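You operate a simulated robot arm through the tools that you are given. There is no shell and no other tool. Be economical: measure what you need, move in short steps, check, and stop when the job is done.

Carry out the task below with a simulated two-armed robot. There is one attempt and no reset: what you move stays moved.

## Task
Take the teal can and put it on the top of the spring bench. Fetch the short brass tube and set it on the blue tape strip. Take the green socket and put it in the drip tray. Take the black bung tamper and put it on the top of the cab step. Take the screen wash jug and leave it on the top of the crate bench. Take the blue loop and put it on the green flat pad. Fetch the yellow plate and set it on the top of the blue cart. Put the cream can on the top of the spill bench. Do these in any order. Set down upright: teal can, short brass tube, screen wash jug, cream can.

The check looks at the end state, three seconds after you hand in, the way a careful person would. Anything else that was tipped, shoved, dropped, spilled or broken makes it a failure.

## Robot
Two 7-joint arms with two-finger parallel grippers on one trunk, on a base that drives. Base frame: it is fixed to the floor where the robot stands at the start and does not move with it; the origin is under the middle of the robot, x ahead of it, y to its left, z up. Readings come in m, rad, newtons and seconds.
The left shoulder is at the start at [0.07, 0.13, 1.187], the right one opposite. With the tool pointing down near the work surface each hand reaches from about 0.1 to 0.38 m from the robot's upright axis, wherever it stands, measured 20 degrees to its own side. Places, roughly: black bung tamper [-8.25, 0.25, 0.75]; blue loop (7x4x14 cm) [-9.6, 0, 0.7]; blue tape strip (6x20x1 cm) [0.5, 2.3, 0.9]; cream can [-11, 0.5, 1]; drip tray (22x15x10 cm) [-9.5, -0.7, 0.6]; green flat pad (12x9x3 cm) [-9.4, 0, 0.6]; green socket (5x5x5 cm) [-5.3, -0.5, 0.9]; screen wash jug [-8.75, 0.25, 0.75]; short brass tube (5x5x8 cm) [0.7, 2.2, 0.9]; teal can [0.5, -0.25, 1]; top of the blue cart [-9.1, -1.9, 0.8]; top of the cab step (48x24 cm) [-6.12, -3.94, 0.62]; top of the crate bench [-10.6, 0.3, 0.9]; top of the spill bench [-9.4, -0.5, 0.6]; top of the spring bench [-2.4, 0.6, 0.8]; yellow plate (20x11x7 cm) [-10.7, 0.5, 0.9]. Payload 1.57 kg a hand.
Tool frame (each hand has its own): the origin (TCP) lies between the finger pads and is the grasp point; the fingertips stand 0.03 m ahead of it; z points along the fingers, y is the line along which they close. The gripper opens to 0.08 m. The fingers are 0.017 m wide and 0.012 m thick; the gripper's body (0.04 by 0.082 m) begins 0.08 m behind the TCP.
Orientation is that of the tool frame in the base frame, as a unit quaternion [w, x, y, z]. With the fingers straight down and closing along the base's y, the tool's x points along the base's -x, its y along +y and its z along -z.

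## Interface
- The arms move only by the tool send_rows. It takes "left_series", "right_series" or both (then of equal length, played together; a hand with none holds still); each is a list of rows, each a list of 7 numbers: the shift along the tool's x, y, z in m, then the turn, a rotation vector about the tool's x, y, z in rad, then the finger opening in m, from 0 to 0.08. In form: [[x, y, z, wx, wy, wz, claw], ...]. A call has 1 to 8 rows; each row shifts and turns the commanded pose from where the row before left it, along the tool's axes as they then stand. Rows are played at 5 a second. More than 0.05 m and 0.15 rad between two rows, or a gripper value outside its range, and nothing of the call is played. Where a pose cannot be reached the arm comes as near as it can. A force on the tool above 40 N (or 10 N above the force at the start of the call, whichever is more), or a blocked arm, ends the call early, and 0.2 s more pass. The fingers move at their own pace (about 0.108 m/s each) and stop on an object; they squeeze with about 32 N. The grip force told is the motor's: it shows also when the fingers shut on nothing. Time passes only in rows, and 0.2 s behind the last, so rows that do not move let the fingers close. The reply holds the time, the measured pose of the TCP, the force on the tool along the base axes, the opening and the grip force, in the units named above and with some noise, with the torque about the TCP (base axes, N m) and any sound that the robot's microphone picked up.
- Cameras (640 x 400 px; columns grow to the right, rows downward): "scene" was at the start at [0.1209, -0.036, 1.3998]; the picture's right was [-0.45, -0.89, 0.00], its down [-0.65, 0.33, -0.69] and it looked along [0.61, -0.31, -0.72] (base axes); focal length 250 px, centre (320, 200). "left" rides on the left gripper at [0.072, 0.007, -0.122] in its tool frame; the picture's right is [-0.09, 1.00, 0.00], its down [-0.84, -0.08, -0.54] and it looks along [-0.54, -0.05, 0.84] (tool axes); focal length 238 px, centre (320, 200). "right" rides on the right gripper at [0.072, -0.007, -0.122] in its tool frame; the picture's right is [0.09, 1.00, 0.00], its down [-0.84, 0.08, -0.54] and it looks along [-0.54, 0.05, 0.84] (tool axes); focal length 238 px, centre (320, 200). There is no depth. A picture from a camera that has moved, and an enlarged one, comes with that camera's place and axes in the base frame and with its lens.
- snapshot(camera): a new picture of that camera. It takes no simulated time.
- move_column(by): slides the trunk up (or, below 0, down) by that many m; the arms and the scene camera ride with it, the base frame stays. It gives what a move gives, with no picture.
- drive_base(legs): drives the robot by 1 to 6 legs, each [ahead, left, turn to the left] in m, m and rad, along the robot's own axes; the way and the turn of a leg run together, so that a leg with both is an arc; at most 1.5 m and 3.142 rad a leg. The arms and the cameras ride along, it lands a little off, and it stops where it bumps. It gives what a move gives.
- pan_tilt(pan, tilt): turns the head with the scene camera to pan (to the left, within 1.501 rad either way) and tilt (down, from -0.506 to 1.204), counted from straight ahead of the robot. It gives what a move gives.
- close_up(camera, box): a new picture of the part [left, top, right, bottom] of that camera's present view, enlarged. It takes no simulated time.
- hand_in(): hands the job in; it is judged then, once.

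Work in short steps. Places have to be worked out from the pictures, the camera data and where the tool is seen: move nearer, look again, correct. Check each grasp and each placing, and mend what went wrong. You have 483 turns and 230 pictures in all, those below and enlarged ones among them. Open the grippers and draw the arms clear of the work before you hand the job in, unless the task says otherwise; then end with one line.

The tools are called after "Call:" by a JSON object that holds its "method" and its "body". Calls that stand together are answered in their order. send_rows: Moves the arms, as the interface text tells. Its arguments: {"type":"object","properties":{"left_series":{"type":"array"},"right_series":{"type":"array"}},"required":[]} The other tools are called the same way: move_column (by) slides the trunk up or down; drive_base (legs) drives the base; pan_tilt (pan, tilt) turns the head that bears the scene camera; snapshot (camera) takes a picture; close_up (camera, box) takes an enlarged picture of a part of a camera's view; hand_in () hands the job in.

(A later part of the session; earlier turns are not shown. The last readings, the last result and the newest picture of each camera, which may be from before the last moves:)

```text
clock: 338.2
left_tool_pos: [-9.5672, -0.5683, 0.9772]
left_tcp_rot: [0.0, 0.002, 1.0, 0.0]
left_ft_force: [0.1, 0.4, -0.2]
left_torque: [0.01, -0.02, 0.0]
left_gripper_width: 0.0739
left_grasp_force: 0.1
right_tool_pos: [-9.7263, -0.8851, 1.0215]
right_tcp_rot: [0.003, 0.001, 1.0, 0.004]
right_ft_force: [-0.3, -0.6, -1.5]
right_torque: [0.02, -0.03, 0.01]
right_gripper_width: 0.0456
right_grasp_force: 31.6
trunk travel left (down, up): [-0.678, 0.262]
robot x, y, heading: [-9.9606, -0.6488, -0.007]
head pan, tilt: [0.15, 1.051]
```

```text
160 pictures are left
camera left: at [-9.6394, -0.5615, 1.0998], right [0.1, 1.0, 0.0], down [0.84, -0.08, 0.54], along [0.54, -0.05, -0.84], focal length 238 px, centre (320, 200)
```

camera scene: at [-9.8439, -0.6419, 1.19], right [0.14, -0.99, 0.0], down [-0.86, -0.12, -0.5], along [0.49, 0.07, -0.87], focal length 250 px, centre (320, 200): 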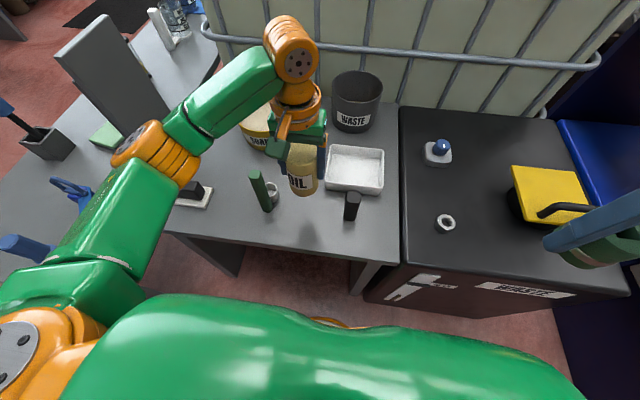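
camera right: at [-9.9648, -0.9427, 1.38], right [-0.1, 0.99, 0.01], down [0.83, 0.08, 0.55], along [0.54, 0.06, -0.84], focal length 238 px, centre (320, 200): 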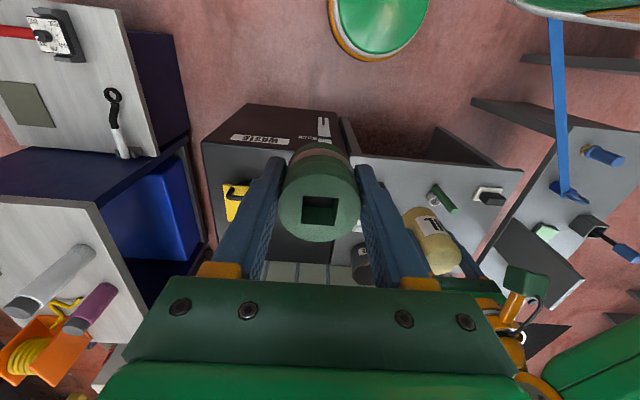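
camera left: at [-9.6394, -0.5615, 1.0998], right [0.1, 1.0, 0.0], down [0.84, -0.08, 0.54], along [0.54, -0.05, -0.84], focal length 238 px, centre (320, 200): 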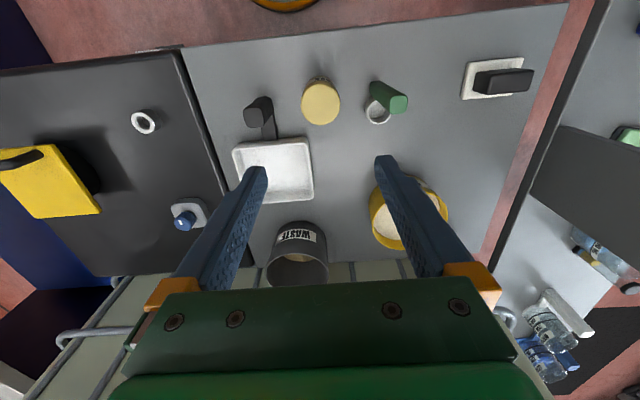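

The cream can stands upright. Tray centre refined to [-9.434, -0.678]. I'll retract the left hand up and left, then drive 0.1 m closer for the right hand.

Call:
{"method": "send_rows", "body": {"left_series": [[0, 0, -0.04, 0, 0, 0, 0.08], [0.03, 0.03, 0, 0, 0, 0, 0.08], [0.03, 0.03, 0, 0, 0, 0, 0.08], [0.03, 0.03, 0, 0, 0, 0, 0.08], [0.03, 0.03, -0.02, 0, 0, 0, 0.08]]}}

Call:
{"method": "drive_base", "body": {"legs": [[0.1, 0, 0.006]]}}

Call:
{"method": "send_rows", "body": {"right_series": [[-0.03, 0.03, 0, 0, 0, 0, 0.03], [-0.03, 0.03, 0, 0, 0, 0, 0.03], [-0.03, 0.03, 0.02, 0, 0, 0, 0.03], [-0.03, 0.03, 0.02, 0, 0, 0, 0.03], [-0.03, 0.03, 0.02, 0, 0, 0, 0.03], [-0.02, 0.03, 0.02, 0, 0, 0, 0.03], [-0.01, 0.03, 0.03, 0, 0, 0, 0.03], [0, 0, 0.05, 0, 0, 0, 0.03]]}}

Call:
{"method": "snapshot", "body": {"camera": "right"}}

```text
clock: 339.4
left_tool_pos: [-9.6923, -0.4475, 1.0382]
left_tcp_rot: [0.0, 0.004, 1.0, -0.001]
left_ft_force: [-0.7, 0.3, 0.2]
left_torque: [0.0, -0.03, 0.0]
left_gripper_width: 0.0799
left_grasp_force: 0.1
right_tool_pos: [-9.7299, -0.8861, 1.0235]
right_tcp_rot: [0.005, 0.0, 1.0, 0.004]
right_ft_force: [-0.4, -0.4, -1.7]
right_torque: [0.0, 0.02, -0.01]
right_gripper_width: 0.0456
right_grasp_force: 31.9
trunk travel left (down, up): [-0.678, 0.262]
robot x, y, heading: [-9.963, -0.6515, -0.01]
head pan, tilt: [0.15, 1.051]
```

```text
clock: 340.6
left_tool_pos: [-9.5893, -0.4475, 1.0384]
left_tcp_rot: [0.001, 0.0, 1.0, 0.0]
left_ft_force: [-0.5, 1.2, 0.1]
left_torque: [0.04, -0.01, 0.02]
left_gripper_width: 0.0798
left_grasp_force: 0.1
right_tool_pos: [-9.6252, -0.8855, 1.0232]
right_tcp_rot: [0.004, -0.002, 1.0, 0.004]
right_ft_force: [-0.9, 0.3, -2.0]
right_torque: [0.02, -0.04, 0.01]
right_gripper_width: 0.0458
right_grasp_force: 32.3
trunk travel left (down, up): [-0.678, 0.262]
robot x, y, heading: [-9.8604, -0.6551, 0.002]
head pan, tilt: [0.15, 1.051]
```

```text
clock: 342.4
left_tool_pos: [-9.5874, -0.4472, 1.039]
left_tcp_rot: [-0.001, 0.001, 1.0, 0.0]
left_ft_force: [0.0, -0.2, 0.2]
left_torque: [0.01, -0.04, 0.01]
left_gripper_width: 0.0801
left_grasp_force: 0.0
right_tool_pos: [-9.5032, -0.7649, 0.8544]
right_tcp_rot: [0.004, -0.002, 1.0, 0.006]
right_ft_force: [-0.1, 0.5, -1.6]
right_torque: [0.0, 0.01, 0.0]
right_gripper_width: 0.0455
right_grasp_force: 31.8
right hand out of reach, approached as far as the arm can: row 4, 5, 6, 7, 8
trunk travel left (down, up): [-0.678, 0.262]
robot x, y, heading: [-9.857, -0.651, -0.002]
head pan, tilt: [0.15, 1.051]
```

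```text
159 pictures are left
camera right: at [-9.5764, -0.7729, 0.9773], right [-0.1, 1.0, 0.01], down [0.83, 0.07, 0.55], along [0.55, 0.06, -0.84], focal length 238 px, centre (320, 200)
```

right: 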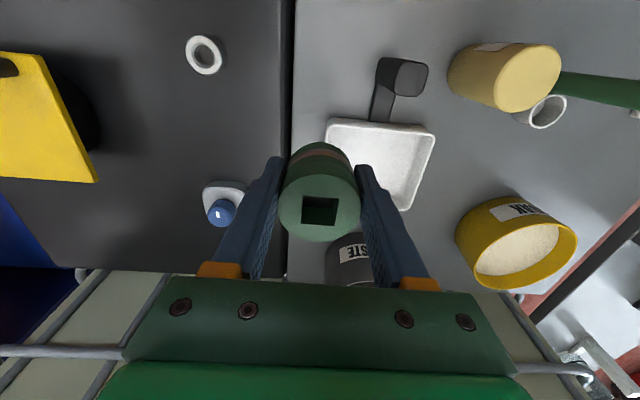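

The arm clipped its reach on the way; the tray is now clearly seen. From this lower height I'll continue toward [-9.445, -0.675].

Call:
{"method": "send_rows", "body": {"right_series": [[0, 0.03, 0, 0, 0, 0, 0.03], [0, 0.03, 0, 0, 0, 0, 0.03], [0, 0.03, 0, 0, 0, 0, 0.03], [-0.03, 0, 0, 0, 0, 0, 0.03], [-0.03, 0, 0, 0, 0, 0, 0.03]]}}

Call:
{"method": "snapshot", "body": {"camera": "right"}}

```text
clock: 343.6
left_tool_pos: [-9.5873, -0.4486, 1.0386]
left_tcp_rot: [-0.001, 0.001, 1.0, 0.0]
left_ft_force: [-0.1, 0.5, 0.0]
left_torque: [0.03, 0.01, 0.03]
left_gripper_width: 0.0803
left_grasp_force: 0.1
right_tool_pos: [-9.4918, -0.7686, 0.8732]
right_tcp_rot: [0.004, -0.001, 1.0, 0.005]
right_ft_force: [-0.4, -0.4, -1.7]
right_torque: [0.02, -0.02, 0.03]
right_gripper_width: 0.0455
right_grasp_force: 32.3
right hand out of reach, approached as far as the arm can: row 1, 2, 3, 4, 5
trunk travel left (down, up): [-0.678, 0.262]
robot x, y, heading: [-9.8556, -0.6535, -0.002]
head pan, tilt: [0.15, 1.051]
```

```text
158 pictures are left
camera right: at [-9.5645, -0.7762, 0.9971], right [-0.1, 1.0, 0.01], down [0.83, 0.07, 0.55], along [0.55, 0.06, -0.84], focal length 238 px, centre (320, 200)
```

right: 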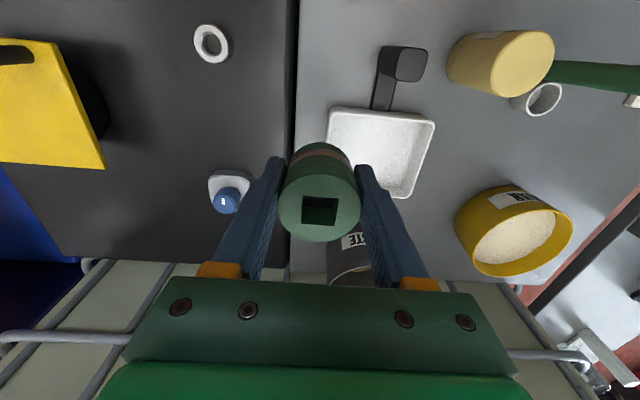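

The right arm's posture limits lateral motion, so I'll swing the base +0.25 rad and ahead a bit, which carries the hand over the tray.

Call:
{"method": "drive_base", "body": {"legs": [[0, 0, 0.25], [0.03, 0, 0]]}}

Call:
{"method": "snapshot", "body": {"camera": "right"}}

```text
clock: 345.3
left_tool_pos: [-9.6215, -0.38, 1.04]
left_tcp_rot: [0.002, -0.126, 0.992, 0.001]
left_ft_force: [-0.1, 0.1, 0.7]
left_torque: [0.01, -0.03, -0.03]
left_gripper_width: 0.0798
left_grasp_force: 0.0
right_tool_pos: [-9.4497, -0.666, 0.876]
right_tcp_rot: [0.005, -0.128, 0.992, 0.006]
right_ft_force: [-0.6, 0.1, -1.2]
right_torque: [0.03, -0.03, -0.01]
right_gripper_width: 0.0455
right_grasp_force: 31.7
trunk travel left (down, up): [-0.678, 0.262]
robot x, y, heading: [-9.831, -0.6464, 0.254]
head pan, tilt: [0.15, 1.051]
```

```text
157 pictures are left
camera right: at [-9.5186, -0.6923, 0.9983], right [-0.34, 0.94, 0.01], down [0.79, 0.28, 0.55], along [0.52, 0.2, -0.83], focal length 238 px, centre (320, 200)
```

right: 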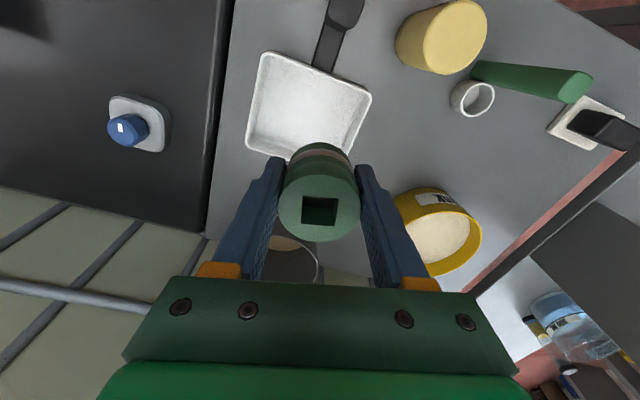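

The hand is over the tray centre ([-9.441, -0.678]). I'll lower the trunk and creep to contact.

Call:
{"method": "move_column", "body": {"by": -0.18}}

Call:
{"method": "send_rows", "body": {"right_series": [[0, 0, 0.005, 0, 0, 0, 0.03], [0, 0, 0.005, 0, 0, 0, 0.03], [0, 0, 0.004, 0, 0, 0, 0.03]]}}

Call:
{"method": "snapshot", "body": {"camera": "right"}}

```text
clock: 347.3
left_tool_pos: [-9.6192, -0.3792, 0.8588]
left_tcp_rot: [0.0, -0.126, 0.992, 0.001]
left_ft_force: [0.4, 0.3, -0.6]
left_torque: [-0.02, 0.01, 0.0]
left_gripper_width: 0.08
left_grasp_force: 0.0
right_tool_pos: [-9.4473, -0.6652, 0.6942]
right_tcp_rot: [0.004, -0.128, 0.992, 0.006]
right_ft_force: [-0.4, -0.1, -1.3]
right_torque: [0.0, 0.01, -0.02]
right_gripper_width: 0.0458
right_grasp_force: 31.8
trunk travel left (down, up): [-0.498, 0.442]
robot x, y, heading: [-9.8315, -0.6451, 0.255]
head pan, tilt: [0.15, 1.051]
```

```text
clock: 348.1
left_tool_pos: [-9.6198, -0.3796, 0.8585]
left_tcp_rot: [-0.001, -0.127, 0.992, 0.0]
left_ft_force: [-0.2, 0.6, -0.1]
left_torque: [0.01, 0.04, 0.0]
left_gripper_width: 0.0801
left_grasp_force: 0.1
right_tool_pos: [-9.4478, -0.6676, 0.6827]
right_tcp_rot: [0.003, -0.127, 0.992, 0.007]
right_ft_force: [-0.6, 0.6, -1.8]
right_torque: [0.02, 0.01, 0.0]
right_gripper_width: 0.0454
right_grasp_force: 31.7
trunk travel left (down, up): [-0.498, 0.442]
robot x, y, heading: [-9.8314, -0.6442, 0.254]
head pan, tilt: [0.15, 1.051]
```

```text
156 pictures are left
camera right: at [-9.516, -0.6934, 0.8035], right [-0.34, 0.94, 0.01], down [0.79, 0.28, 0.55], along [0.51, 0.2, -0.84], focal length 238 px, centre (320, 200)
```

right: 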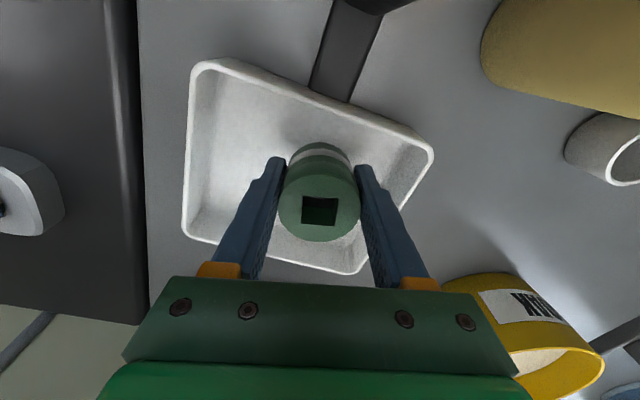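

The socket is inside the tray; I'll shift 1 cm toward its centre and keep lowering.

Call:
{"method": "send_rows", "body": {"right_series": [[0.004, -0.012, 0, 0, 0, 0, 0.03], [0, 0, 0.004, 0, 0, 0, 0.03], [0, 0, 0.004, 0, 0, 0, 0.03], [0, 0, 0.003, 0, 0, 0, 0.03], [0, 0, 0.003, 0, 0, 0, 0.03]]}}

```text
clock: 349.3
left_tool_pos: [-9.6192, -0.3795, 0.8583]
left_tcp_rot: [-0.001, -0.127, 0.992, 0.0]
left_ft_force: [0.7, 0.0, 0.9]
left_torque: [0.0, 0.03, 0.02]
left_gripper_width: 0.08
left_grasp_force: 0.1
right_tool_pos: [-9.4486, -0.6781, 0.6658]
right_tcp_rot: [0.004, -0.128, 0.992, 0.005]
right_ft_force: [-0.6, -0.5, -1.7]
right_torque: [0.01, 0.01, 0.03]
right_gripper_width: 0.0456
right_grasp_force: 31.7
trunk travel left (down, up): [-0.498, 0.442]
robot x, y, heading: [-9.829, -0.6448, 0.254]
head pan, tilt: [0.15, 1.051]
```

Call:
{"method": "send_rows", "body": {"right_series": [[0, 0, 0.003, 0, 0, 0, 0.03], [0, 0, 0.003, 0, 0, 0, 0.03], [0, 0, 0.003, 0, 0, 0, 0.03], [0, 0, 0.003, 0, 0, 0, 0.03], [0, 0, 0.003, 0, 0, 0, 0.03]]}}

```text
clock: 350.5
left_tool_pos: [-9.6241, -0.3796, 0.8602]
left_tcp_rot: [0.001, -0.125, 0.992, -0.001]
left_ft_force: [-0.1, 0.7, -0.2]
left_torque: [-0.01, 0.0, 0.0]
left_gripper_width: 0.08
left_grasp_force: 0.0
right_tool_pos: [-9.4475, -0.6785, 0.6563]
right_tcp_rot: [0.01, -0.128, 0.992, 0.006]
right_ft_force: [-4.4, -2.7, 23.5]
right_torque: [-0.56, 0.3, -0.09]
right_gripper_width: 0.046
right_grasp_force: 32.1
trunk travel left (down, up): [-0.498, 0.442]
robot x, y, heading: [-9.829, -0.6466, 0.251]
head pan, tilt: [0.15, 1.051]
stopped in row 5 (right hand): the force on the tool passed its limit at 44 N (the readings are from after the stop); the commanded pose is now the measured one
```

Contact with the tray floor. I'll release gently and rise.

Call:
{"method": "send_rows", "body": {"right_series": [[0, 0, -0.002, 0, 0, 0, 0.03], [0, 0, 0, 0, 0, 0, 0.058], [0, 0, 0, 0, 0, 0, 0.058], [0, 0, -0.04, 0, 0, 0, 0.058], [0, 0, -0.05, 0, 0, 0, 0.058]]}}

Call:
{"method": "move_column", "body": {"by": 0.15}}

Call:
{"method": "snapshot", "body": {"camera": "right"}}

```text
clock: 351.7
left_tool_pos: [-9.6197, -0.3782, 0.8597]
left_tcp_rot: [0.001, -0.127, 0.992, 0.0]
left_ft_force: [0.3, -0.8, -0.5]
left_torque: [-0.04, -0.01, -0.03]
left_gripper_width: 0.0798
left_grasp_force: 0.1
right_tool_pos: [-9.447, -0.6822, 0.7455]
right_tcp_rot: [0.007, -0.128, 0.992, 0.007]
right_ft_force: [-0.1, 0.3, 0.9]
right_torque: [0.0, -0.02, 0.02]
right_gripper_width: 0.0581
right_grasp_force: 0.2
trunk travel left (down, up): [-0.498, 0.442]
robot x, y, heading: [-9.8334, -0.6443, 0.251]
head pan, tilt: [0.15, 1.051]
```

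```text
clock: 353.4
left_tool_pos: [-9.6179, -0.3801, 1.009]
left_tcp_rot: [0.0, -0.126, 0.992, 0.0]
left_ft_force: [1.1, 0.3, -0.2]
left_torque: [0.01, 0.0, 0.02]
left_gripper_width: 0.0799
left_grasp_force: 0.2
right_tool_pos: [-9.4465, -0.6801, 0.8942]
right_tcp_rot: [0.007, -0.129, 0.992, 0.006]
right_ft_force: [-1.1, 0.7, -0.4]
right_torque: [0.02, -0.03, 0.04]
right_gripper_width: 0.0579
right_grasp_force: 0.0
trunk travel left (down, up): [-0.648, 0.292]
robot x, y, heading: [-9.8284, -0.6412, 0.254]
head pan, tilt: [0.15, 1.051]
```

```text
155 pictures are left
camera right: at [-9.5163, -0.7078, 1.0172], right [-0.34, 0.94, 0.01], down [0.78, 0.28, 0.56], along [0.52, 0.2, -0.83], focal length 238 px, centre (320, 200)
```

right: 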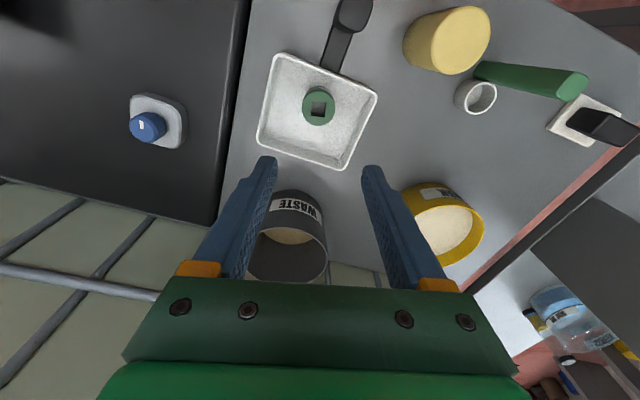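

The socket sits in the tray. While here I'll look at the blue loop and strap from this side.

Call:
{"method": "pan_tilt", "body": {"pan": 0.9, "tilt": 0.75}}

Call:
{"method": "snapshot", "body": {"camera": "scene"}}

```text
clock: 354.5
left_tool_pos: [-9.6192, -0.3789, 1.0096]
left_tcp_rot: [0.001, -0.127, 0.992, 0.0]
left_ft_force: [-0.8, -0.5, -0.1]
left_torque: [0.0, -0.01, -0.01]
left_gripper_width: 0.08
left_grasp_force: 0.0
right_tool_pos: [-9.4462, -0.6816, 0.8947]
right_tcp_rot: [0.007, -0.128, 0.992, 0.005]
right_ft_force: [0.2, -0.1, 0.1]
right_torque: [0.03, 0.0, -0.03]
right_gripper_width: 0.0581
right_grasp_force: 0.0
trunk travel left (down, up): [-0.648, 0.292]
robot x, y, heading: [-9.8331, -0.6437, 0.254]
head pan, tilt: [0.901, 0.75]
```

```text
154 pictures are left
camera scene: at [-9.7481, -0.556, 1.2276], right [0.91, -0.41, 0.0], down [-0.28, -0.62, -0.73], along [0.3, 0.67, -0.68], focal length 250 px, centre (320, 200)
```

scene: 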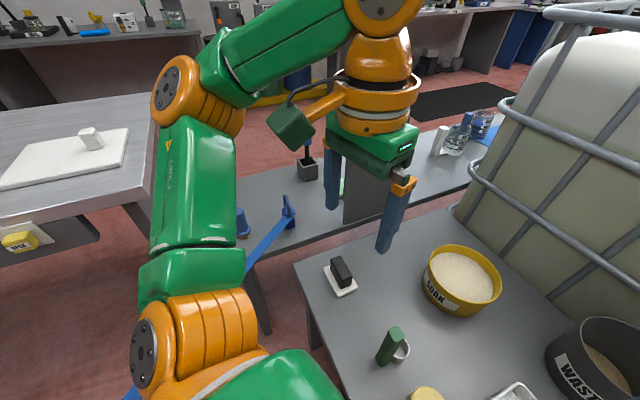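

Call:
{"method": "close_up", "body": {"camera": "scene", "box": [220, 150, 360, 240]}}

```text
4.44 times, centred on (290, 195) of scene
camera zoom: at [-9.7481, -0.556, 1.2276], right [0.91, -0.41, 0.0], down [-0.28, -0.62, -0.73], along [0.3, 0.67, -0.68], focal length 1113 px, centre (453, 222)
```

zoom: 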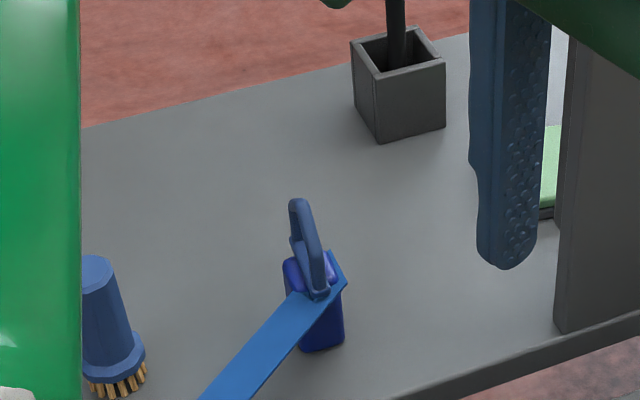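

I'll zoom in on the yellow control at the crate bench to understand these strap devices.

Call:
{"method": "close_up", "body": {"camera": "scene", "box": [0, 205, 110, 275]}}

```text
5.71 times, centred on (55, 240) of scene
camera zoom: at [-9.7481, -0.556, 1.2276], right [0.91, -0.41, 0.0], down [-0.28, -0.62, -0.73], along [0.3, 0.67, -0.68], focal length 1432 px, centre (1834, -29)
```

zoom: 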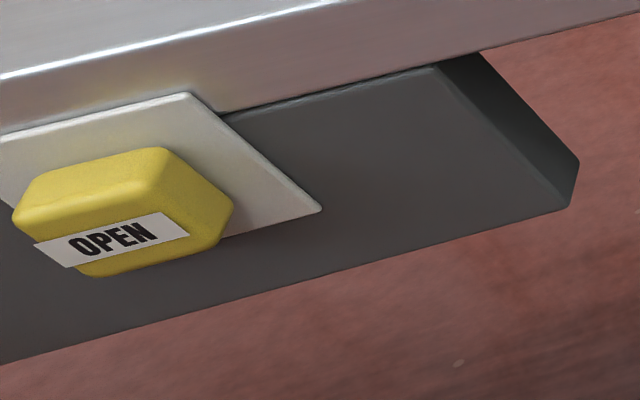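

The controls read "OPEN": these are strap reels with a lock button. I'll retrace my path out to (-10.75, -1.55) and inspect the blue reel on the rack on the way.

Call:
{"method": "move_column", "body": {"by": 0.25}}

Call:
{"method": "drive_base", "body": {"legs": [[-0.1, 0, -0.254], [-0.37, -0.46, 0], [0, 0, 1.57], [-0.45, 0.45, 0]]}}

Call:
{"method": "pan_tilt", "body": {"pan": 1.4, "tilt": 0.5}}

Call:
{"method": "snapshot", "body": {"camera": "scene"}}

```text
clock: 357.1
left_tool_pos: [-9.6191, -0.3795, 1.2581]
left_tcp_rot: [0.0, -0.126, 0.992, 0.0]
left_ft_force: [1.5, -0.4, -0.2]
left_torque: [0.0, -0.01, -0.02]
left_gripper_width: 0.0803
left_grasp_force: 0.0
right_tool_pos: [-9.4465, -0.6809, 1.1449]
right_tcp_rot: [0.007, -0.128, 0.992, 0.006]
right_ft_force: [-1.0, -0.6, 0.0]
right_torque: [-0.03, -0.01, -0.01]
right_gripper_width: 0.0582
right_grasp_force: 0.1
trunk travel left (down, up): [-0.898, 0.042]
robot x, y, heading: [-9.8295, -0.6455, 0.256]
head pan, tilt: [0.901, 0.75]
```

```text
clock: 368.3
left_tool_pos: [-10.9586, -1.2626, 1.2586]
left_tcp_rot: [-0.001, -0.693, 0.721, 0.0]
left_ft_force: [0.4, 0.6, -0.2]
left_torque: [-0.05, 0.04, -0.03]
left_gripper_width: 0.08
left_grasp_force: 0.2
right_tool_pos: [-10.6196, -1.182, 1.1446]
right_tcp_rot: [0.002, -0.694, 0.719, 0.009]
right_ft_force: [-0.3, 0.5, -0.9]
right_torque: [-0.01, 0.01, -0.02]
right_gripper_width: 0.0578
right_grasp_force: 0.1
trunk travel left (down, up): [-0.898, 0.042]
robot x, y, heading: [-10.769, -1.5401, 1.529]
head pan, tilt: [0.901, 0.75]
```

```text
clock: 369.2
left_tool_pos: [-10.9598, -1.2634, 1.2581]
left_tcp_rot: [0.0, -0.694, 0.72, 0.0]
left_ft_force: [0.1, 0.2, -0.7]
left_torque: [0.0, -0.01, 0.0]
left_gripper_width: 0.0798
left_grasp_force: 0.0
right_tool_pos: [-10.6209, -1.1839, 1.146]
right_tcp_rot: [0.002, -0.695, 0.719, 0.009]
right_ft_force: [-1.1, -0.2, -0.2]
right_torque: [-0.02, -0.02, -0.01]
right_gripper_width: 0.058
right_grasp_force: 0.1
trunk travel left (down, up): [-0.898, 0.042]
robot x, y, heading: [-10.7682, -1.5417, 1.533]
head pan, tilt: [1.4, 0.499]
```

```text
151 pictures are left
camera scene: at [-10.8537, -1.4707, 1.4996], right [0.21, 0.98, 0.0], down [0.47, -0.1, -0.88], along [-0.86, 0.18, -0.48], focal length 250 px, centre (320, 200)
```

scene: 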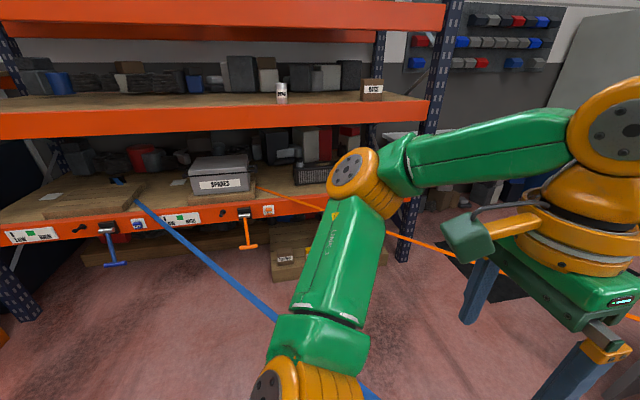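

Call:
{"method": "close_up", "body": {"camera": "scene", "box": [0, 165, 290, 275]}}

Call:
{"method": "close_up", "body": {"camera": "scene", "box": [70, 190, 180, 280]}}

```text
2.21 times, centred on (145, 220) of scene
camera zoom: at [-10.8537, -1.4707, 1.4996], right [0.21, 0.98, 0.0], down [0.47, -0.1, -0.88], along [-0.86, 0.18, -0.48], focal length 553 px, centre (706, 156)
```

zoom: 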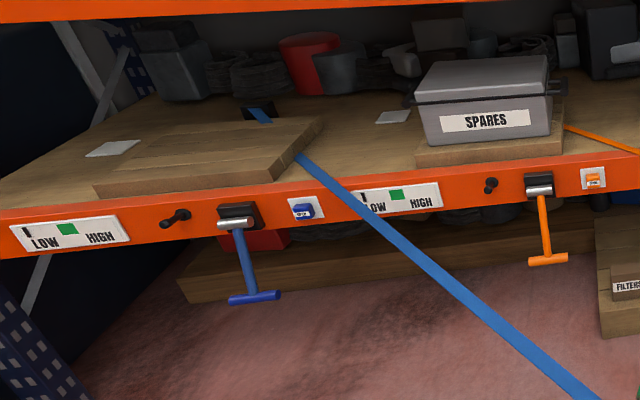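

```text
4.44 times, centred on (125, 235) of scene
camera zoom: at [-10.8537, -1.4707, 1.4996], right [0.21, 0.98, 0.0], down [0.47, -0.1, -0.88], along [-0.86, 0.18, -0.48], focal length 1113 px, centre (1187, 44)
```

zoom: 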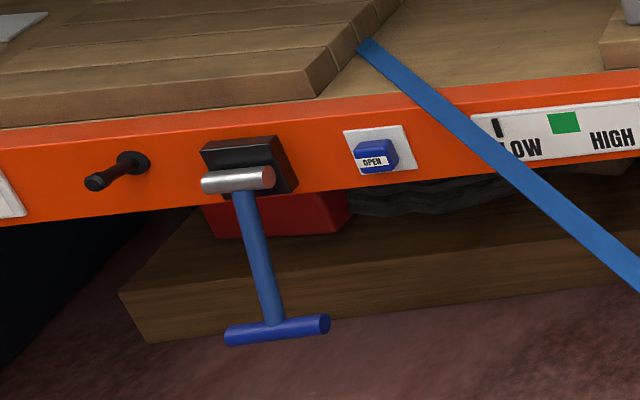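

The gauge needle sits at LOW, so the strap may have slack. I'll try the loop later from the front. Now back along the lane to the main aisle.

Call:
{"method": "drive_base", "body": {"legs": [[-1.38, 0, 0.04], [0, 0, -1.57], [1.5, 0, 0], [1.5, 0, 0], [1.1, 0, 0], [0, 0, 1.57]]}}

Call:
{"method": "pan_tilt", "body": {"pan": 0.0, "tilt": 0.4}}

Call:
{"method": "snapshot", "body": {"camera": "scene"}}

```text
clock: 402.8
left_tool_pos: [-6.9684, -2.6667, 1.2596]
left_tcp_rot: [0.0, -0.706, 0.708, 0.0]
left_ft_force: [0.1, -0.9, -0.3]
left_torque: [0.04, 0.0, -0.05]
left_gripper_width: 0.0804
left_grasp_force: 0.1
right_tool_pos: [-6.6326, -2.5775, 1.1456]
right_tcp_rot: [0.002, -0.707, 0.707, 0.01]
right_ft_force: [-0.2, -0.4, -0.5]
right_torque: [-0.01, -0.01, -0.01]
right_gripper_width: 0.0581
right_grasp_force: 0.0
trunk travel left (down, up): [-0.898, 0.042]
robot x, y, heading: [-6.7643, -2.9373, 1.569]
head pan, tilt: [1.4, 0.499]
```

```text
clock: 404.3
left_tool_pos: [-6.9688, -2.6676, 1.2577]
left_tcp_rot: [0.0, -0.706, 0.708, 0.0]
left_ft_force: [0.4, 0.6, 0.0]
left_torque: [0.03, -0.01, 0.03]
left_gripper_width: 0.0801
left_grasp_force: 0.1
right_tool_pos: [-6.6324, -2.5769, 1.1455]
right_tcp_rot: [0.002, -0.707, 0.707, 0.01]
right_ft_force: [0.0, -0.2, 0.0]
right_torque: [-0.02, 0.01, 0.04]
right_gripper_width: 0.058
right_grasp_force: 0.1
trunk travel left (down, up): [-0.898, 0.042]
robot x, y, heading: [-6.7669, -2.9378, 1.565]
head pan, tilt: [0.0, 0.4]
```

```text
148 pictures are left
camera scene: at [-6.7651, -2.7949, 1.5088], right [1.0, 0.0, 0.0], down [0.0, -0.39, -0.92], along [0.0, 0.92, -0.39], focal length 250 px, centre (320, 200)
```

scene: 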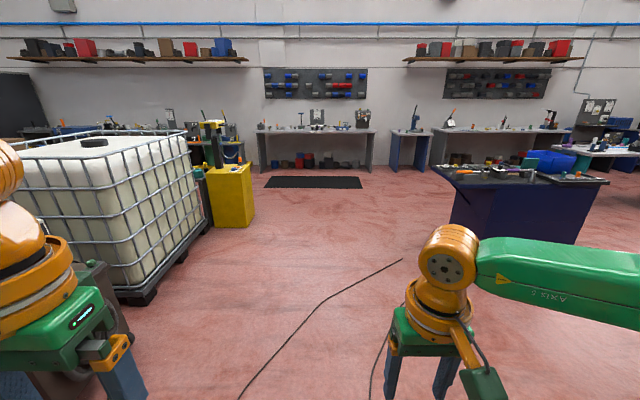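

All clear. Drive north to the aisle, then west to x≈-8.4 facing the screen-wash bench.

Call:
{"method": "drive_base", "body": {"legs": [[1.5, 0, 0], [1.5, 0, 0], [1.2, 0, 0], [0, 1.5, 0], [0, 0.2, 3.14]]}}

Call:
{"method": "pan_tilt", "body": {"pan": 0.0, "tilt": 0.7}}

Call:
{"method": "snapshot", "body": {"camera": "scene"}}

```text
clock: 438.7
left_tool_pos: [-8.0195, 0.8748, 1.2584]
left_tcp_rot: [0.0, 0.731, 0.682, 0.0]
left_ft_force: [-0.1, 1.0, -0.1]
left_torque: [-0.05, -0.01, -0.01]
left_gripper_width: 0.0801
left_grasp_force: 0.0
right_tool_pos: [-8.361, 0.8066, 1.1454]
right_tcp_rot: [0.01, 0.729, 0.684, -0.002]
right_ft_force: [0.4, 0.2, -0.1]
right_torque: [-0.02, -0.02, 0.0]
right_gripper_width: 0.0579
right_grasp_force: 0.0
trunk travel left (down, up): [-0.898, 0.042]
robot x, y, heading: [-8.2034, 1.1567, -1.64]
head pan, tilt: [0.0, 0.4]
cut short: leg 5
```

```text
clock: 439.5
left_tool_pos: [-8.0191, 0.8756, 1.2586]
left_tcp_rot: [-0.001, 0.731, 0.683, 0.0]
left_ft_force: [1.6, 0.2, 0.2]
left_torque: [-0.02, 0.03, 0.01]
left_gripper_width: 0.0801
left_grasp_force: 0.0
right_tool_pos: [-8.3617, 0.8064, 1.1452]
right_tcp_rot: [0.009, 0.728, 0.685, -0.002]
right_ft_force: [-0.4, 0.5, 0.4]
right_torque: [0.03, -0.02, 0.0]
right_gripper_width: 0.0579
right_grasp_force: 0.0
trunk travel left (down, up): [-0.898, 0.042]
robot x, y, heading: [-8.2072, 1.156, -1.634]
head pan, tilt: [0.0, 0.7]
```

```text
147 pictures are left
camera scene: at [-8.2156, 1.0246, 1.482], right [-1.0, 0.07, 0.0], down [0.04, 0.64, -0.77], along [-0.05, -0.76, -0.64], focal length 250 px, centre (320, 200)
```

scene: 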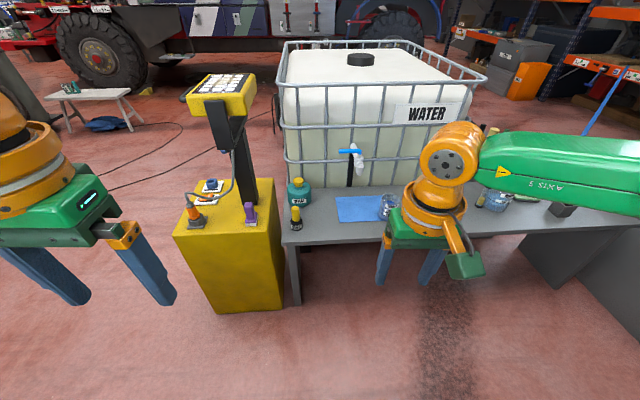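

The last leg was cut at the very end (heading off by 0.05). I'll zoom to identify the tamper and the jug, and look right.

Call:
{"method": "close_up", "body": {"camera": "scene", "box": [180, 140, 360, 250]}}

Call:
{"method": "close_up", "body": {"camera": "scene", "box": [340, 140, 600, 260]}}

```text
3.56 times, centred on (270, 195) of scene
camera zoom: at [-8.2156, 1.0246, 1.482], right [-1.0, 0.07, 0.0], down [0.04, 0.64, -0.77], along [-0.05, -0.76, -0.64], focal length 891 px, centre (498, 218)
```

zoom: 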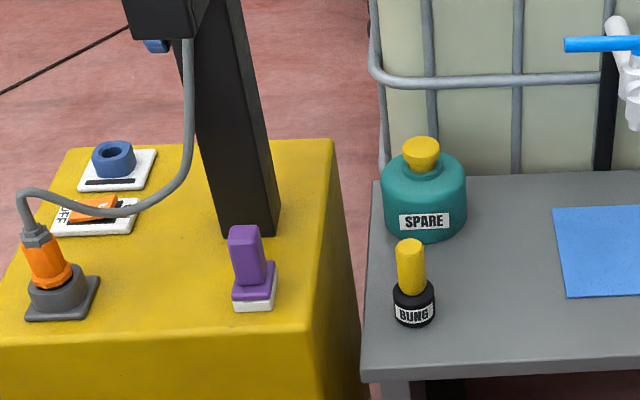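

```text
2.46 times, centred on (470, 200) of scene
camera zoom: at [-8.2156, 1.0246, 1.482], right [-1.0, 0.07, 0.0], down [0.04, 0.64, -0.77], along [-0.05, -0.76, -0.64], focal length 617 px, centre (-49, 200)
```

zoom: 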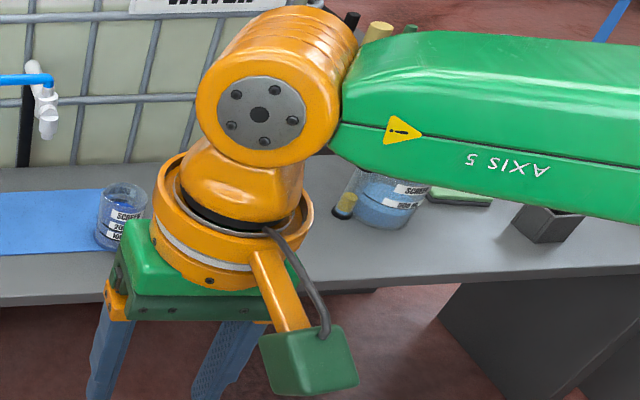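

"BUNG" is the tamper (black base, yellow handle) at about [-8.16, 0.20]; the jug is further right. I'll tuck the right hand up, drive nearer at x≈-8.35, and look down.

Call:
{"method": "send_rows", "body": {"right_series": [[0.04, 0, -0.03, 0, 0, 0, 0.08], [0.04, 0, -0.03, 0, 0, 0, 0.08], [0.04, 0, -0.03, 0, 0, 0, 0.08]]}}

Call:
{"method": "drive_base", "body": {"legs": [[0, -0.14, 0.064], [0.52, 0, 0]]}}

Call:
{"method": "pan_tilt", "body": {"pan": 0.0, "tilt": 0.9}}

Call:
{"method": "snapshot", "body": {"camera": "scene"}}

Call:
{"method": "snapshot", "body": {"camera": "left"}}

```text
clock: 440.3
left_tool_pos: [-8.0196, 0.8778, 1.2597]
left_tcp_rot: [0.001, 0.731, 0.682, -0.001]
left_ft_force: [-0.1, -0.4, 0.0]
left_torque: [0.01, -0.03, -0.01]
left_gripper_width: 0.0798
left_grasp_force: 0.0
right_tool_pos: [-8.355, 0.9293, 1.2336]
right_tcp_rot: [0.01, 0.73, 0.684, -0.003]
right_ft_force: [-0.1, -0.5, 0.3]
right_torque: [-0.04, -0.02, -0.01]
right_gripper_width: 0.0802
right_grasp_force: 0.0
trunk travel left (down, up): [-0.898, 0.042]
robot x, y, heading: [-8.2025, 1.1602, -1.633]
head pan, tilt: [0.0, 0.7]
```

```text
clock: 444.2
left_tool_pos: [-8.1402, 0.3859, 1.2588]
left_tcp_rot: [0.001, 0.706, 0.708, 0.0]
left_ft_force: [0.2, 0.2, -0.6]
left_torque: [-0.02, -0.01, 0.0]
left_gripper_width: 0.0799
left_grasp_force: 0.1
right_tool_pos: [-8.4792, 0.4149, 1.2341]
right_tcp_rot: [0.01, 0.705, 0.709, -0.002]
right_ft_force: [0.3, 0.3, 0.2]
right_torque: [-0.04, 0.0, -0.01]
right_gripper_width: 0.08
right_grasp_force: 0.0
trunk travel left (down, up): [-0.898, 0.042]
robot x, y, heading: [-8.3448, 0.6566, -1.566]
head pan, tilt: [0.0, 0.7]
```

```text
clock: 444.9
left_tool_pos: [-8.1407, 0.3865, 1.2582]
left_tcp_rot: [0.0, 0.706, 0.708, 0.0]
left_ft_force: [0.8, -0.1, 0.1]
left_torque: [0.02, 0.03, 0.01]
left_gripper_width: 0.08
left_grasp_force: 0.0
right_tool_pos: [-8.479, 0.4142, 1.2331]
right_tcp_rot: [0.009, 0.705, 0.709, -0.001]
right_ft_force: [0.3, 0.1, -0.1]
right_torque: [0.02, -0.02, 0.02]
right_gripper_width: 0.0802
right_grasp_force: 0.0
trunk travel left (down, up): [-0.898, 0.042]
robot x, y, heading: [-8.348, 0.6547, -1.571]
head pan, tilt: [0.0, 0.901]
```

```text
144 pictures are left
camera scene: at [-8.3463, 0.5298, 1.4658], right [-1.0, 0.0, 0.0], down [0.0, 0.78, -0.62], along [0.0, -0.62, -0.78], focal length 250 px, centre (320, 200)
```

scene: 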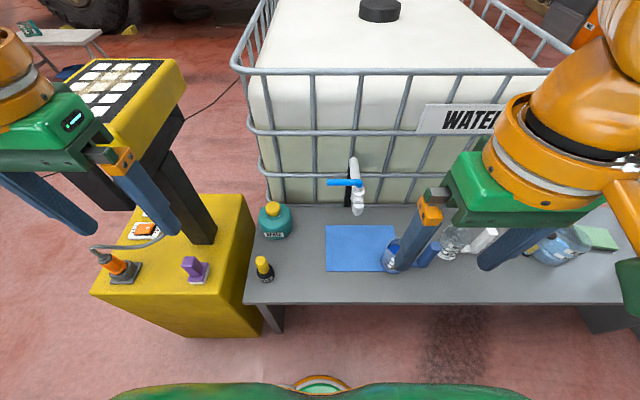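

```text
143 pictures are left
camera left: at [-8.135, 0.4578, 1.3814], right [1.0, -0.09, 0.0], down [-0.08, -0.84, 0.54], along [-0.05, -0.54, -0.84], focal length 238 px, centre (320, 200)
```

left: 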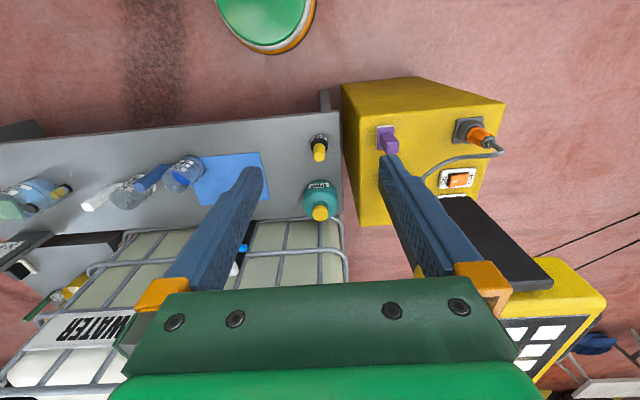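

Tamper knob top at about [-8.160, 0.187, 0.722]. I'll drive 0.09 m closer, bring the left hand above it, and lower the trunk.

Call:
{"method": "drive_base", "body": {"legs": [[0.09, 0, 0]]}}

Call:
{"method": "send_rows", "body": {"left_series": [[-0.03, -0.01, 0.0, 0, 0, 0, 0.06], [-0.03, -0.01, 0.03, 0, 0, 0, 0.06], [-0.03, 0, 0.03, 0, 0, 0, 0.06], [-0.02, 0, 0.04, 0, 0, 0, 0.06]]}}

Call:
{"method": "move_column", "body": {"by": -0.3}}

Call:
{"method": "snapshot", "body": {"camera": "left"}}

```text
clock: 446.1
left_tool_pos: [-8.141, 0.3039, 1.2612]
left_tcp_rot: [0.003, 0.707, 0.707, -0.003]
left_ft_force: [-0.7, 0.4, 0.6]
left_torque: [-0.13, 0.01, 0.01]
left_gripper_width: 0.0799
left_grasp_force: 0.1
right_tool_pos: [-8.4794, 0.3335, 1.2357]
right_tcp_rot: [0.013, 0.705, 0.709, -0.005]
right_ft_force: [-0.2, 1.9, 0.0]
right_torque: [-0.06, -0.02, 0.01]
right_gripper_width: 0.0798
right_grasp_force: 0.1
trunk travel left (down, up): [-0.898, 0.042]
robot x, y, heading: [-8.3453, 0.5625, -1.566]
head pan, tilt: [0.0, 0.901]
```

```text
clock: 447.1
left_tool_pos: [-8.1622, 0.1812, 1.1561]
left_tcp_rot: [-0.001, 0.707, 0.707, 0.001]
left_ft_force: [-0.3, -0.5, 0.0]
left_torque: [0.05, 0.01, -0.02]
left_gripper_width: 0.0596
left_grasp_force: 0.0
right_tool_pos: [-8.4797, 0.3236, 1.2341]
right_tcp_rot: [0.009, 0.705, 0.709, -0.001]
right_ft_force: [0.3, -0.3, -0.1]
right_torque: [0.02, 0.0, -0.02]
right_gripper_width: 0.08
right_grasp_force: 0.0
trunk travel left (down, up): [-0.898, 0.042]
robot x, y, heading: [-8.3473, 0.5672, -1.572]
head pan, tilt: [0.0, 0.901]
```

```text
clock: 450.1
left_tool_pos: [-8.1632, 0.1852, 0.8592]
left_tcp_rot: [0.0, 0.707, 0.707, 0.0]
left_ft_force: [-0.2, -1.2, 0.7]
left_torque: [0.04, -0.03, -0.01]
left_gripper_width: 0.0599
left_grasp_force: 0.0
right_tool_pos: [-8.479, 0.3258, 0.934]
right_tcp_rot: [0.01, 0.705, 0.709, -0.002]
right_ft_force: [0.7, 0.6, -0.3]
right_torque: [0.02, -0.02, 0.05]
right_gripper_width: 0.0798
right_grasp_force: 0.0
trunk travel left (down, up): [-0.598, 0.342]
robot x, y, heading: [-8.349, 0.5661, -1.572]
head pan, tilt: [0.0, 0.901]
```

```text
142 pictures are left
camera left: at [-8.1571, 0.2565, 0.9813], right [1.0, -0.09, 0.0], down [-0.08, -0.84, 0.54], along [-0.05, -0.54, -0.84], focal length 238 px, centre (320, 200)
```

left: 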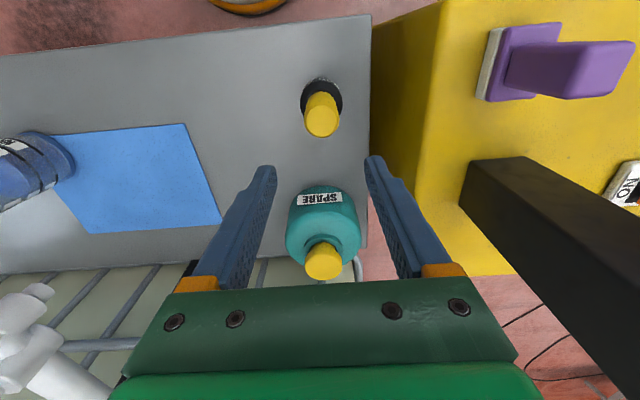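

Aligned over the knob. I'll lower 0.16 (raising the right hand a little first) and grip.

Call:
{"method": "send_rows", "body": {"right_series": [[0, 0, -0.04, 0, 0, 0, 0.08], [0, 0, -0.04, 0, 0, 0, 0.08]]}}

Call:
{"method": "move_column", "body": {"by": -0.16}}

Call:
{"method": "send_rows", "body": {"left_series": [[0, 0, 0, 0, 0, 0, 0.01], [0, 0, 0, 0, 0, 0, 0.01], [0, 0, 0, 0, 0, 0, 0.01]]}}

Call:
{"method": "move_column", "body": {"by": 0.1}}

Call:
{"method": "snapshot", "body": {"camera": "left"}}

```text
clock: 450.6
left_tool_pos: [-8.1631, 0.1852, 0.8584]
left_tcp_rot: [0.0, 0.707, 0.707, 0.0]
left_ft_force: [0.0, -0.2, 0.7]
left_torque: [0.01, 0.0, -0.03]
left_gripper_width: 0.06
left_grasp_force: 0.0
right_tool_pos: [-8.4796, 0.3262, 1.0135]
right_tcp_rot: [0.01, 0.705, 0.709, -0.002]
right_ft_force: [-0.2, 0.4, 0.2]
right_torque: [-0.02, -0.01, 0.01]
right_gripper_width: 0.08
right_grasp_force: 0.1
trunk travel left (down, up): [-0.598, 0.342]
robot x, y, heading: [-8.3457, 0.5646, -1.573]
head pan, tilt: [0.0, 0.901]
```

```text
clock: 452.5
left_tool_pos: [-8.1623, 0.1848, 0.6992]
left_tcp_rot: [0.0, 0.707, 0.707, 0.0]
left_ft_force: [-0.3, -0.5, 0.0]
left_torque: [0.03, -0.05, -0.01]
left_gripper_width: 0.0604
left_grasp_force: 0.0
right_tool_pos: [-8.4815, 0.326, 0.8531]
right_tcp_rot: [0.01, 0.706, 0.708, -0.002]
right_ft_force: [-0.3, 0.4, 0.2]
right_torque: [0.0, 0.0, 0.04]
right_gripper_width: 0.08
right_grasp_force: 0.1
trunk travel left (down, up): [-0.438, 0.502]
robot x, y, heading: [-8.3468, 0.5658, -1.573]
head pan, tilt: [0.0, 0.901]
```

```text
clock: 453.3
left_tool_pos: [-8.1642, 0.1837, 0.6978]
left_tcp_rot: [0.0, 0.707, 0.708, 0.0]
left_ft_force: [-0.3, 0.2, 1.4]
left_torque: [-0.06, 0.0, -0.02]
left_gripper_width: 0.0345
left_grasp_force: 32.1
right_tool_pos: [-8.4807, 0.3266, 0.8543]
right_tcp_rot: [0.009, 0.705, 0.709, -0.002]
right_ft_force: [-0.2, 0.1, -0.5]
right_torque: [-0.01, 0.03, 0.0]
right_gripper_width: 0.0798
right_grasp_force: 0.1
trunk travel left (down, up): [-0.438, 0.502]
robot x, y, heading: [-8.3453, 0.5671, -1.575]
head pan, tilt: [0.0, 0.901]
```

```text
clock: 454.6
left_tool_pos: [-8.1627, 0.1833, 0.7976]
left_tcp_rot: [-0.001, 0.707, 0.707, 0.001]
left_ft_force: [0.6, -0.1, -3.6]
left_torque: [-0.03, -0.02, -0.02]
left_gripper_width: 0.0345
left_grasp_force: 32.0
right_tool_pos: [-8.48, 0.3244, 0.9537]
right_tcp_rot: [0.01, 0.705, 0.709, -0.001]
right_ft_force: [-0.1, -0.2, 0.6]
right_torque: [0.04, -0.01, -0.03]
right_gripper_width: 0.08
right_grasp_force: 0.1
trunk travel left (down, up): [-0.538, 0.402]
robot x, y, heading: [-8.3476, 0.5683, -1.569]
head pan, tilt: [0.0, 0.901]
```

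```text
141 pictures are left
camera left: at [-8.1569, 0.2558, 0.921], right [1.0, -0.09, 0.0], down [-0.08, -0.84, 0.54], along [-0.05, -0.54, -0.84], focal length 238 px, centre (320, 200)
```

left: 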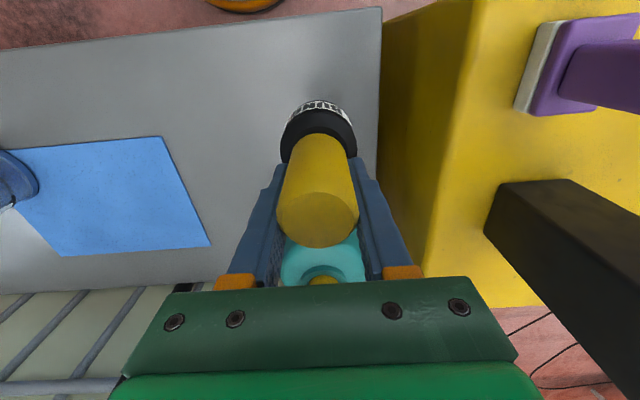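

Tamper held. I'll raise the trunk and look at the jug.

Call:
{"method": "move_column", "body": {"by": 0.15}}

Call:
{"method": "snapshot", "body": {"camera": "right"}}

Call:
{"method": "pan_tilt", "body": {"pan": -0.4, "tilt": 0.9}}

Call:
{"method": "snapshot", "body": {"camera": "scene"}}

```text
clock: 456.4
left_tool_pos: [-8.1633, 0.1821, 0.9474]
left_tcp_rot: [0.0, 0.707, 0.707, 0.0]
left_ft_force: [-0.7, -0.8, -3.4]
left_torque: [-0.05, 0.0, -0.03]
left_gripper_width: 0.0349
left_grasp_force: 31.7
right_tool_pos: [-8.4798, 0.3253, 1.1038]
right_tcp_rot: [0.009, 0.705, 0.709, -0.002]
right_ft_force: [0.0, 0.7, -0.1]
right_torque: [-0.02, -0.01, -0.01]
right_gripper_width: 0.08
right_grasp_force: 0.1
trunk travel left (down, up): [-0.688, 0.252]
robot x, y, heading: [-8.3448, 0.5675, -1.575]
head pan, tilt: [0.0, 0.901]
```

```text
140 pictures are left
camera right: at [-8.4886, 0.3991, 1.2259], right [1.0, 0.1, 0.01], down [0.08, -0.83, 0.56], along [0.06, -0.55, -0.83], focal length 238 px, centre (320, 200)
```

right: 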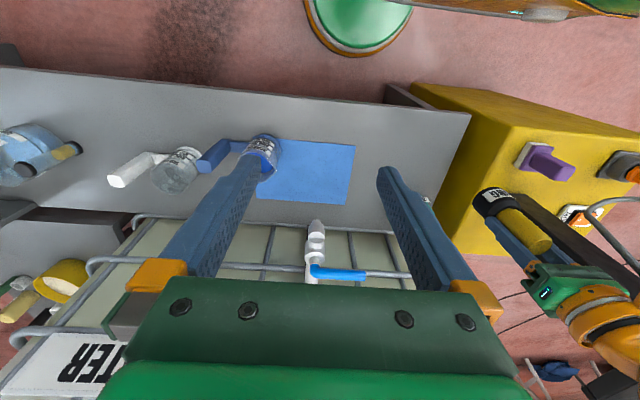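

```text
clock: 457.2
left_tool_pos: [-8.1619, 0.1853, 0.9483]
left_tcp_rot: [-0.001, 0.706, 0.708, 0.0]
left_ft_force: [-0.1, 0.1, -3.0]
left_torque: [-0.03, 0.03, -0.01]
left_gripper_width: 0.0346
left_grasp_force: 31.6
right_tool_pos: [-8.481, 0.3264, 1.1036]
right_tcp_rot: [0.009, 0.705, 0.709, -0.001]
right_ft_force: [-0.4, 0.0, 0.5]
right_torque: [-0.02, 0.02, -0.01]
right_gripper_width: 0.08
right_grasp_force: 0.0
trunk travel left (down, up): [-0.688, 0.252]
robot x, y, heading: [-8.3456, 0.5693, -1.567]
head pan, tilt: [-0.4, 0.901]
```

```text
139 pictures are left
camera scene: at [-8.3752, 0.4456, 1.2557], right [-0.92, 0.39, 0.0], down [0.3, 0.72, -0.62], along [-0.24, -0.57, -0.78], focal length 250 px, centre (320, 200)
```

scene: 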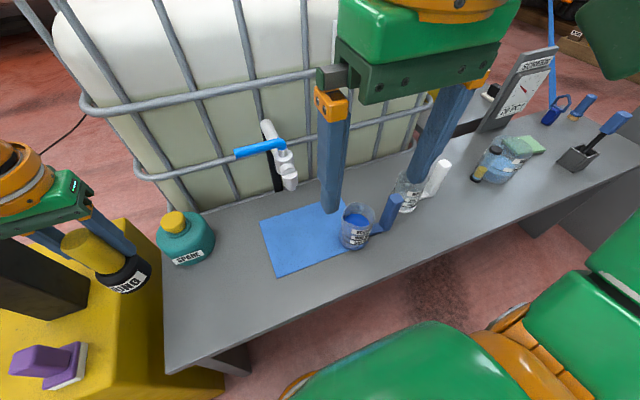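

Call:
{"method": "close_up", "body": {"camera": "scene", "box": [310, 150, 470, 260]}}

Call:
{"method": "close_up", "body": {"camera": "right", "box": [90, 110, 300, 220]}}

```text
3.64 times, centred on (390, 205) of scene
camera zoom: at [-8.3752, 0.4456, 1.2557], right [-0.92, 0.39, 0.0], down [0.3, 0.72, -0.62], along [-0.24, -0.57, -0.78], focal length 911 px, centre (66, 182)
```

zoom: 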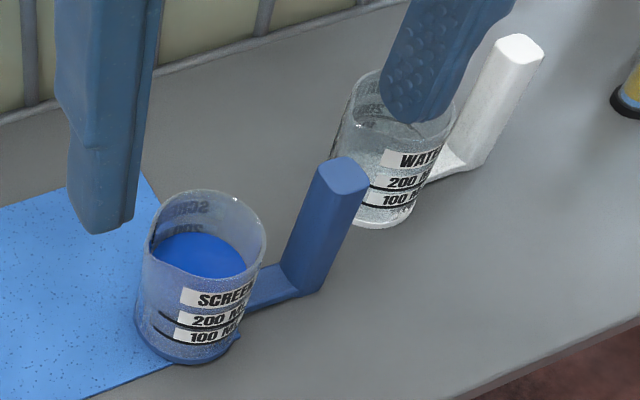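

```text
3.05 times, centred on (195, 165) of right
camera zoom: at [-8.4886, 0.3992, 1.2259], right [1.0, 0.1, 0.01], down [0.08, -0.83, 0.56], along [0.06, -0.55, -0.83], focal length 726 px, centre (701, 307)
```

zoom: 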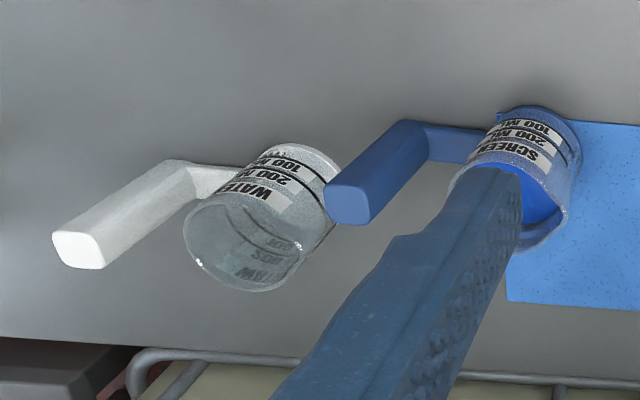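

The blue-filled jug with the blue handle is "SCREEN" – the right one. Handle top ≈ [-8.72, 0.14, 0.72]. I'll draw the left hand up/back and shift the base right by 0.2 m.

Call:
{"method": "send_rows", "body": {"left_series": [[0.04, 0, -0.03, 0, 0, 0, 0.01], [0.04, 0, -0.03, 0, 0, 0, 0.01], [0.04, 0, -0.03, 0, 0, 0, 0.01], [0.02, 0, -0.03, 0, 0, 0, 0.01]]}}

Call:
{"method": "drive_base", "body": {"legs": [[0.02, -0.2, 0]]}}

Call:
{"method": "snapshot", "body": {"camera": "right"}}

```text
clock: 458.2
left_tool_pos: [-8.1638, 0.3285, 1.0696]
left_tcp_rot: [-0.001, 0.707, 0.708, 0.001]
left_ft_force: [0.3, 0.4, -3.0]
left_torque: [-0.03, 0.04, -0.02]
left_gripper_width: 0.0345
left_grasp_force: 31.9
right_tool_pos: [-8.4789, 0.3267, 1.1047]
right_tcp_rot: [0.01, 0.705, 0.709, -0.003]
right_ft_force: [0.2, 0.5, -1.0]
right_torque: [-0.01, 0.01, 0.0]
right_gripper_width: 0.0801
right_grasp_force: 0.0
trunk travel left (down, up): [-0.688, 0.252]
robot x, y, heading: [-8.3478, 0.5624, -1.568]
head pan, tilt: [-0.4, 0.901]
```

```text
clock: 459.8
left_tool_pos: [-8.3612, 0.3055, 1.0688]
left_tcp_rot: [-0.001, 0.706, 0.708, -0.001]
left_ft_force: [0.2, 0.3, -3.9]
left_torque: [-0.03, 0.03, 0.01]
left_gripper_width: 0.0346
left_grasp_force: 31.8
right_tool_pos: [-8.6769, 0.3061, 1.1051]
right_tcp_rot: [0.009, 0.705, 0.709, -0.002]
right_ft_force: [1.1, -0.8, 0.1]
right_torque: [-0.03, 0.04, -0.03]
right_gripper_width: 0.0798
right_grasp_force: 0.2
trunk travel left (down, up): [-0.688, 0.252]
robot x, y, heading: [-8.5434, 0.5441, -1.57]
head pan, tilt: [-0.4, 0.901]
```

```text
136 pictures are left
camera right: at [-8.6858, 0.3791, 1.2262], right [1.0, 0.1, 0.01], down [0.08, -0.83, 0.56], along [0.06, -0.55, -0.83], focal length 238 px, centre (320, 200)
```

right: 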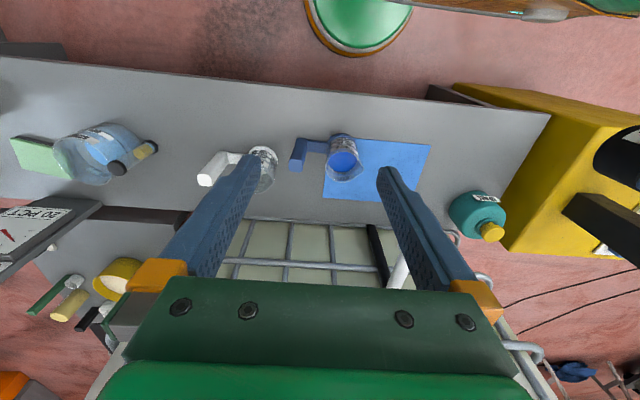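

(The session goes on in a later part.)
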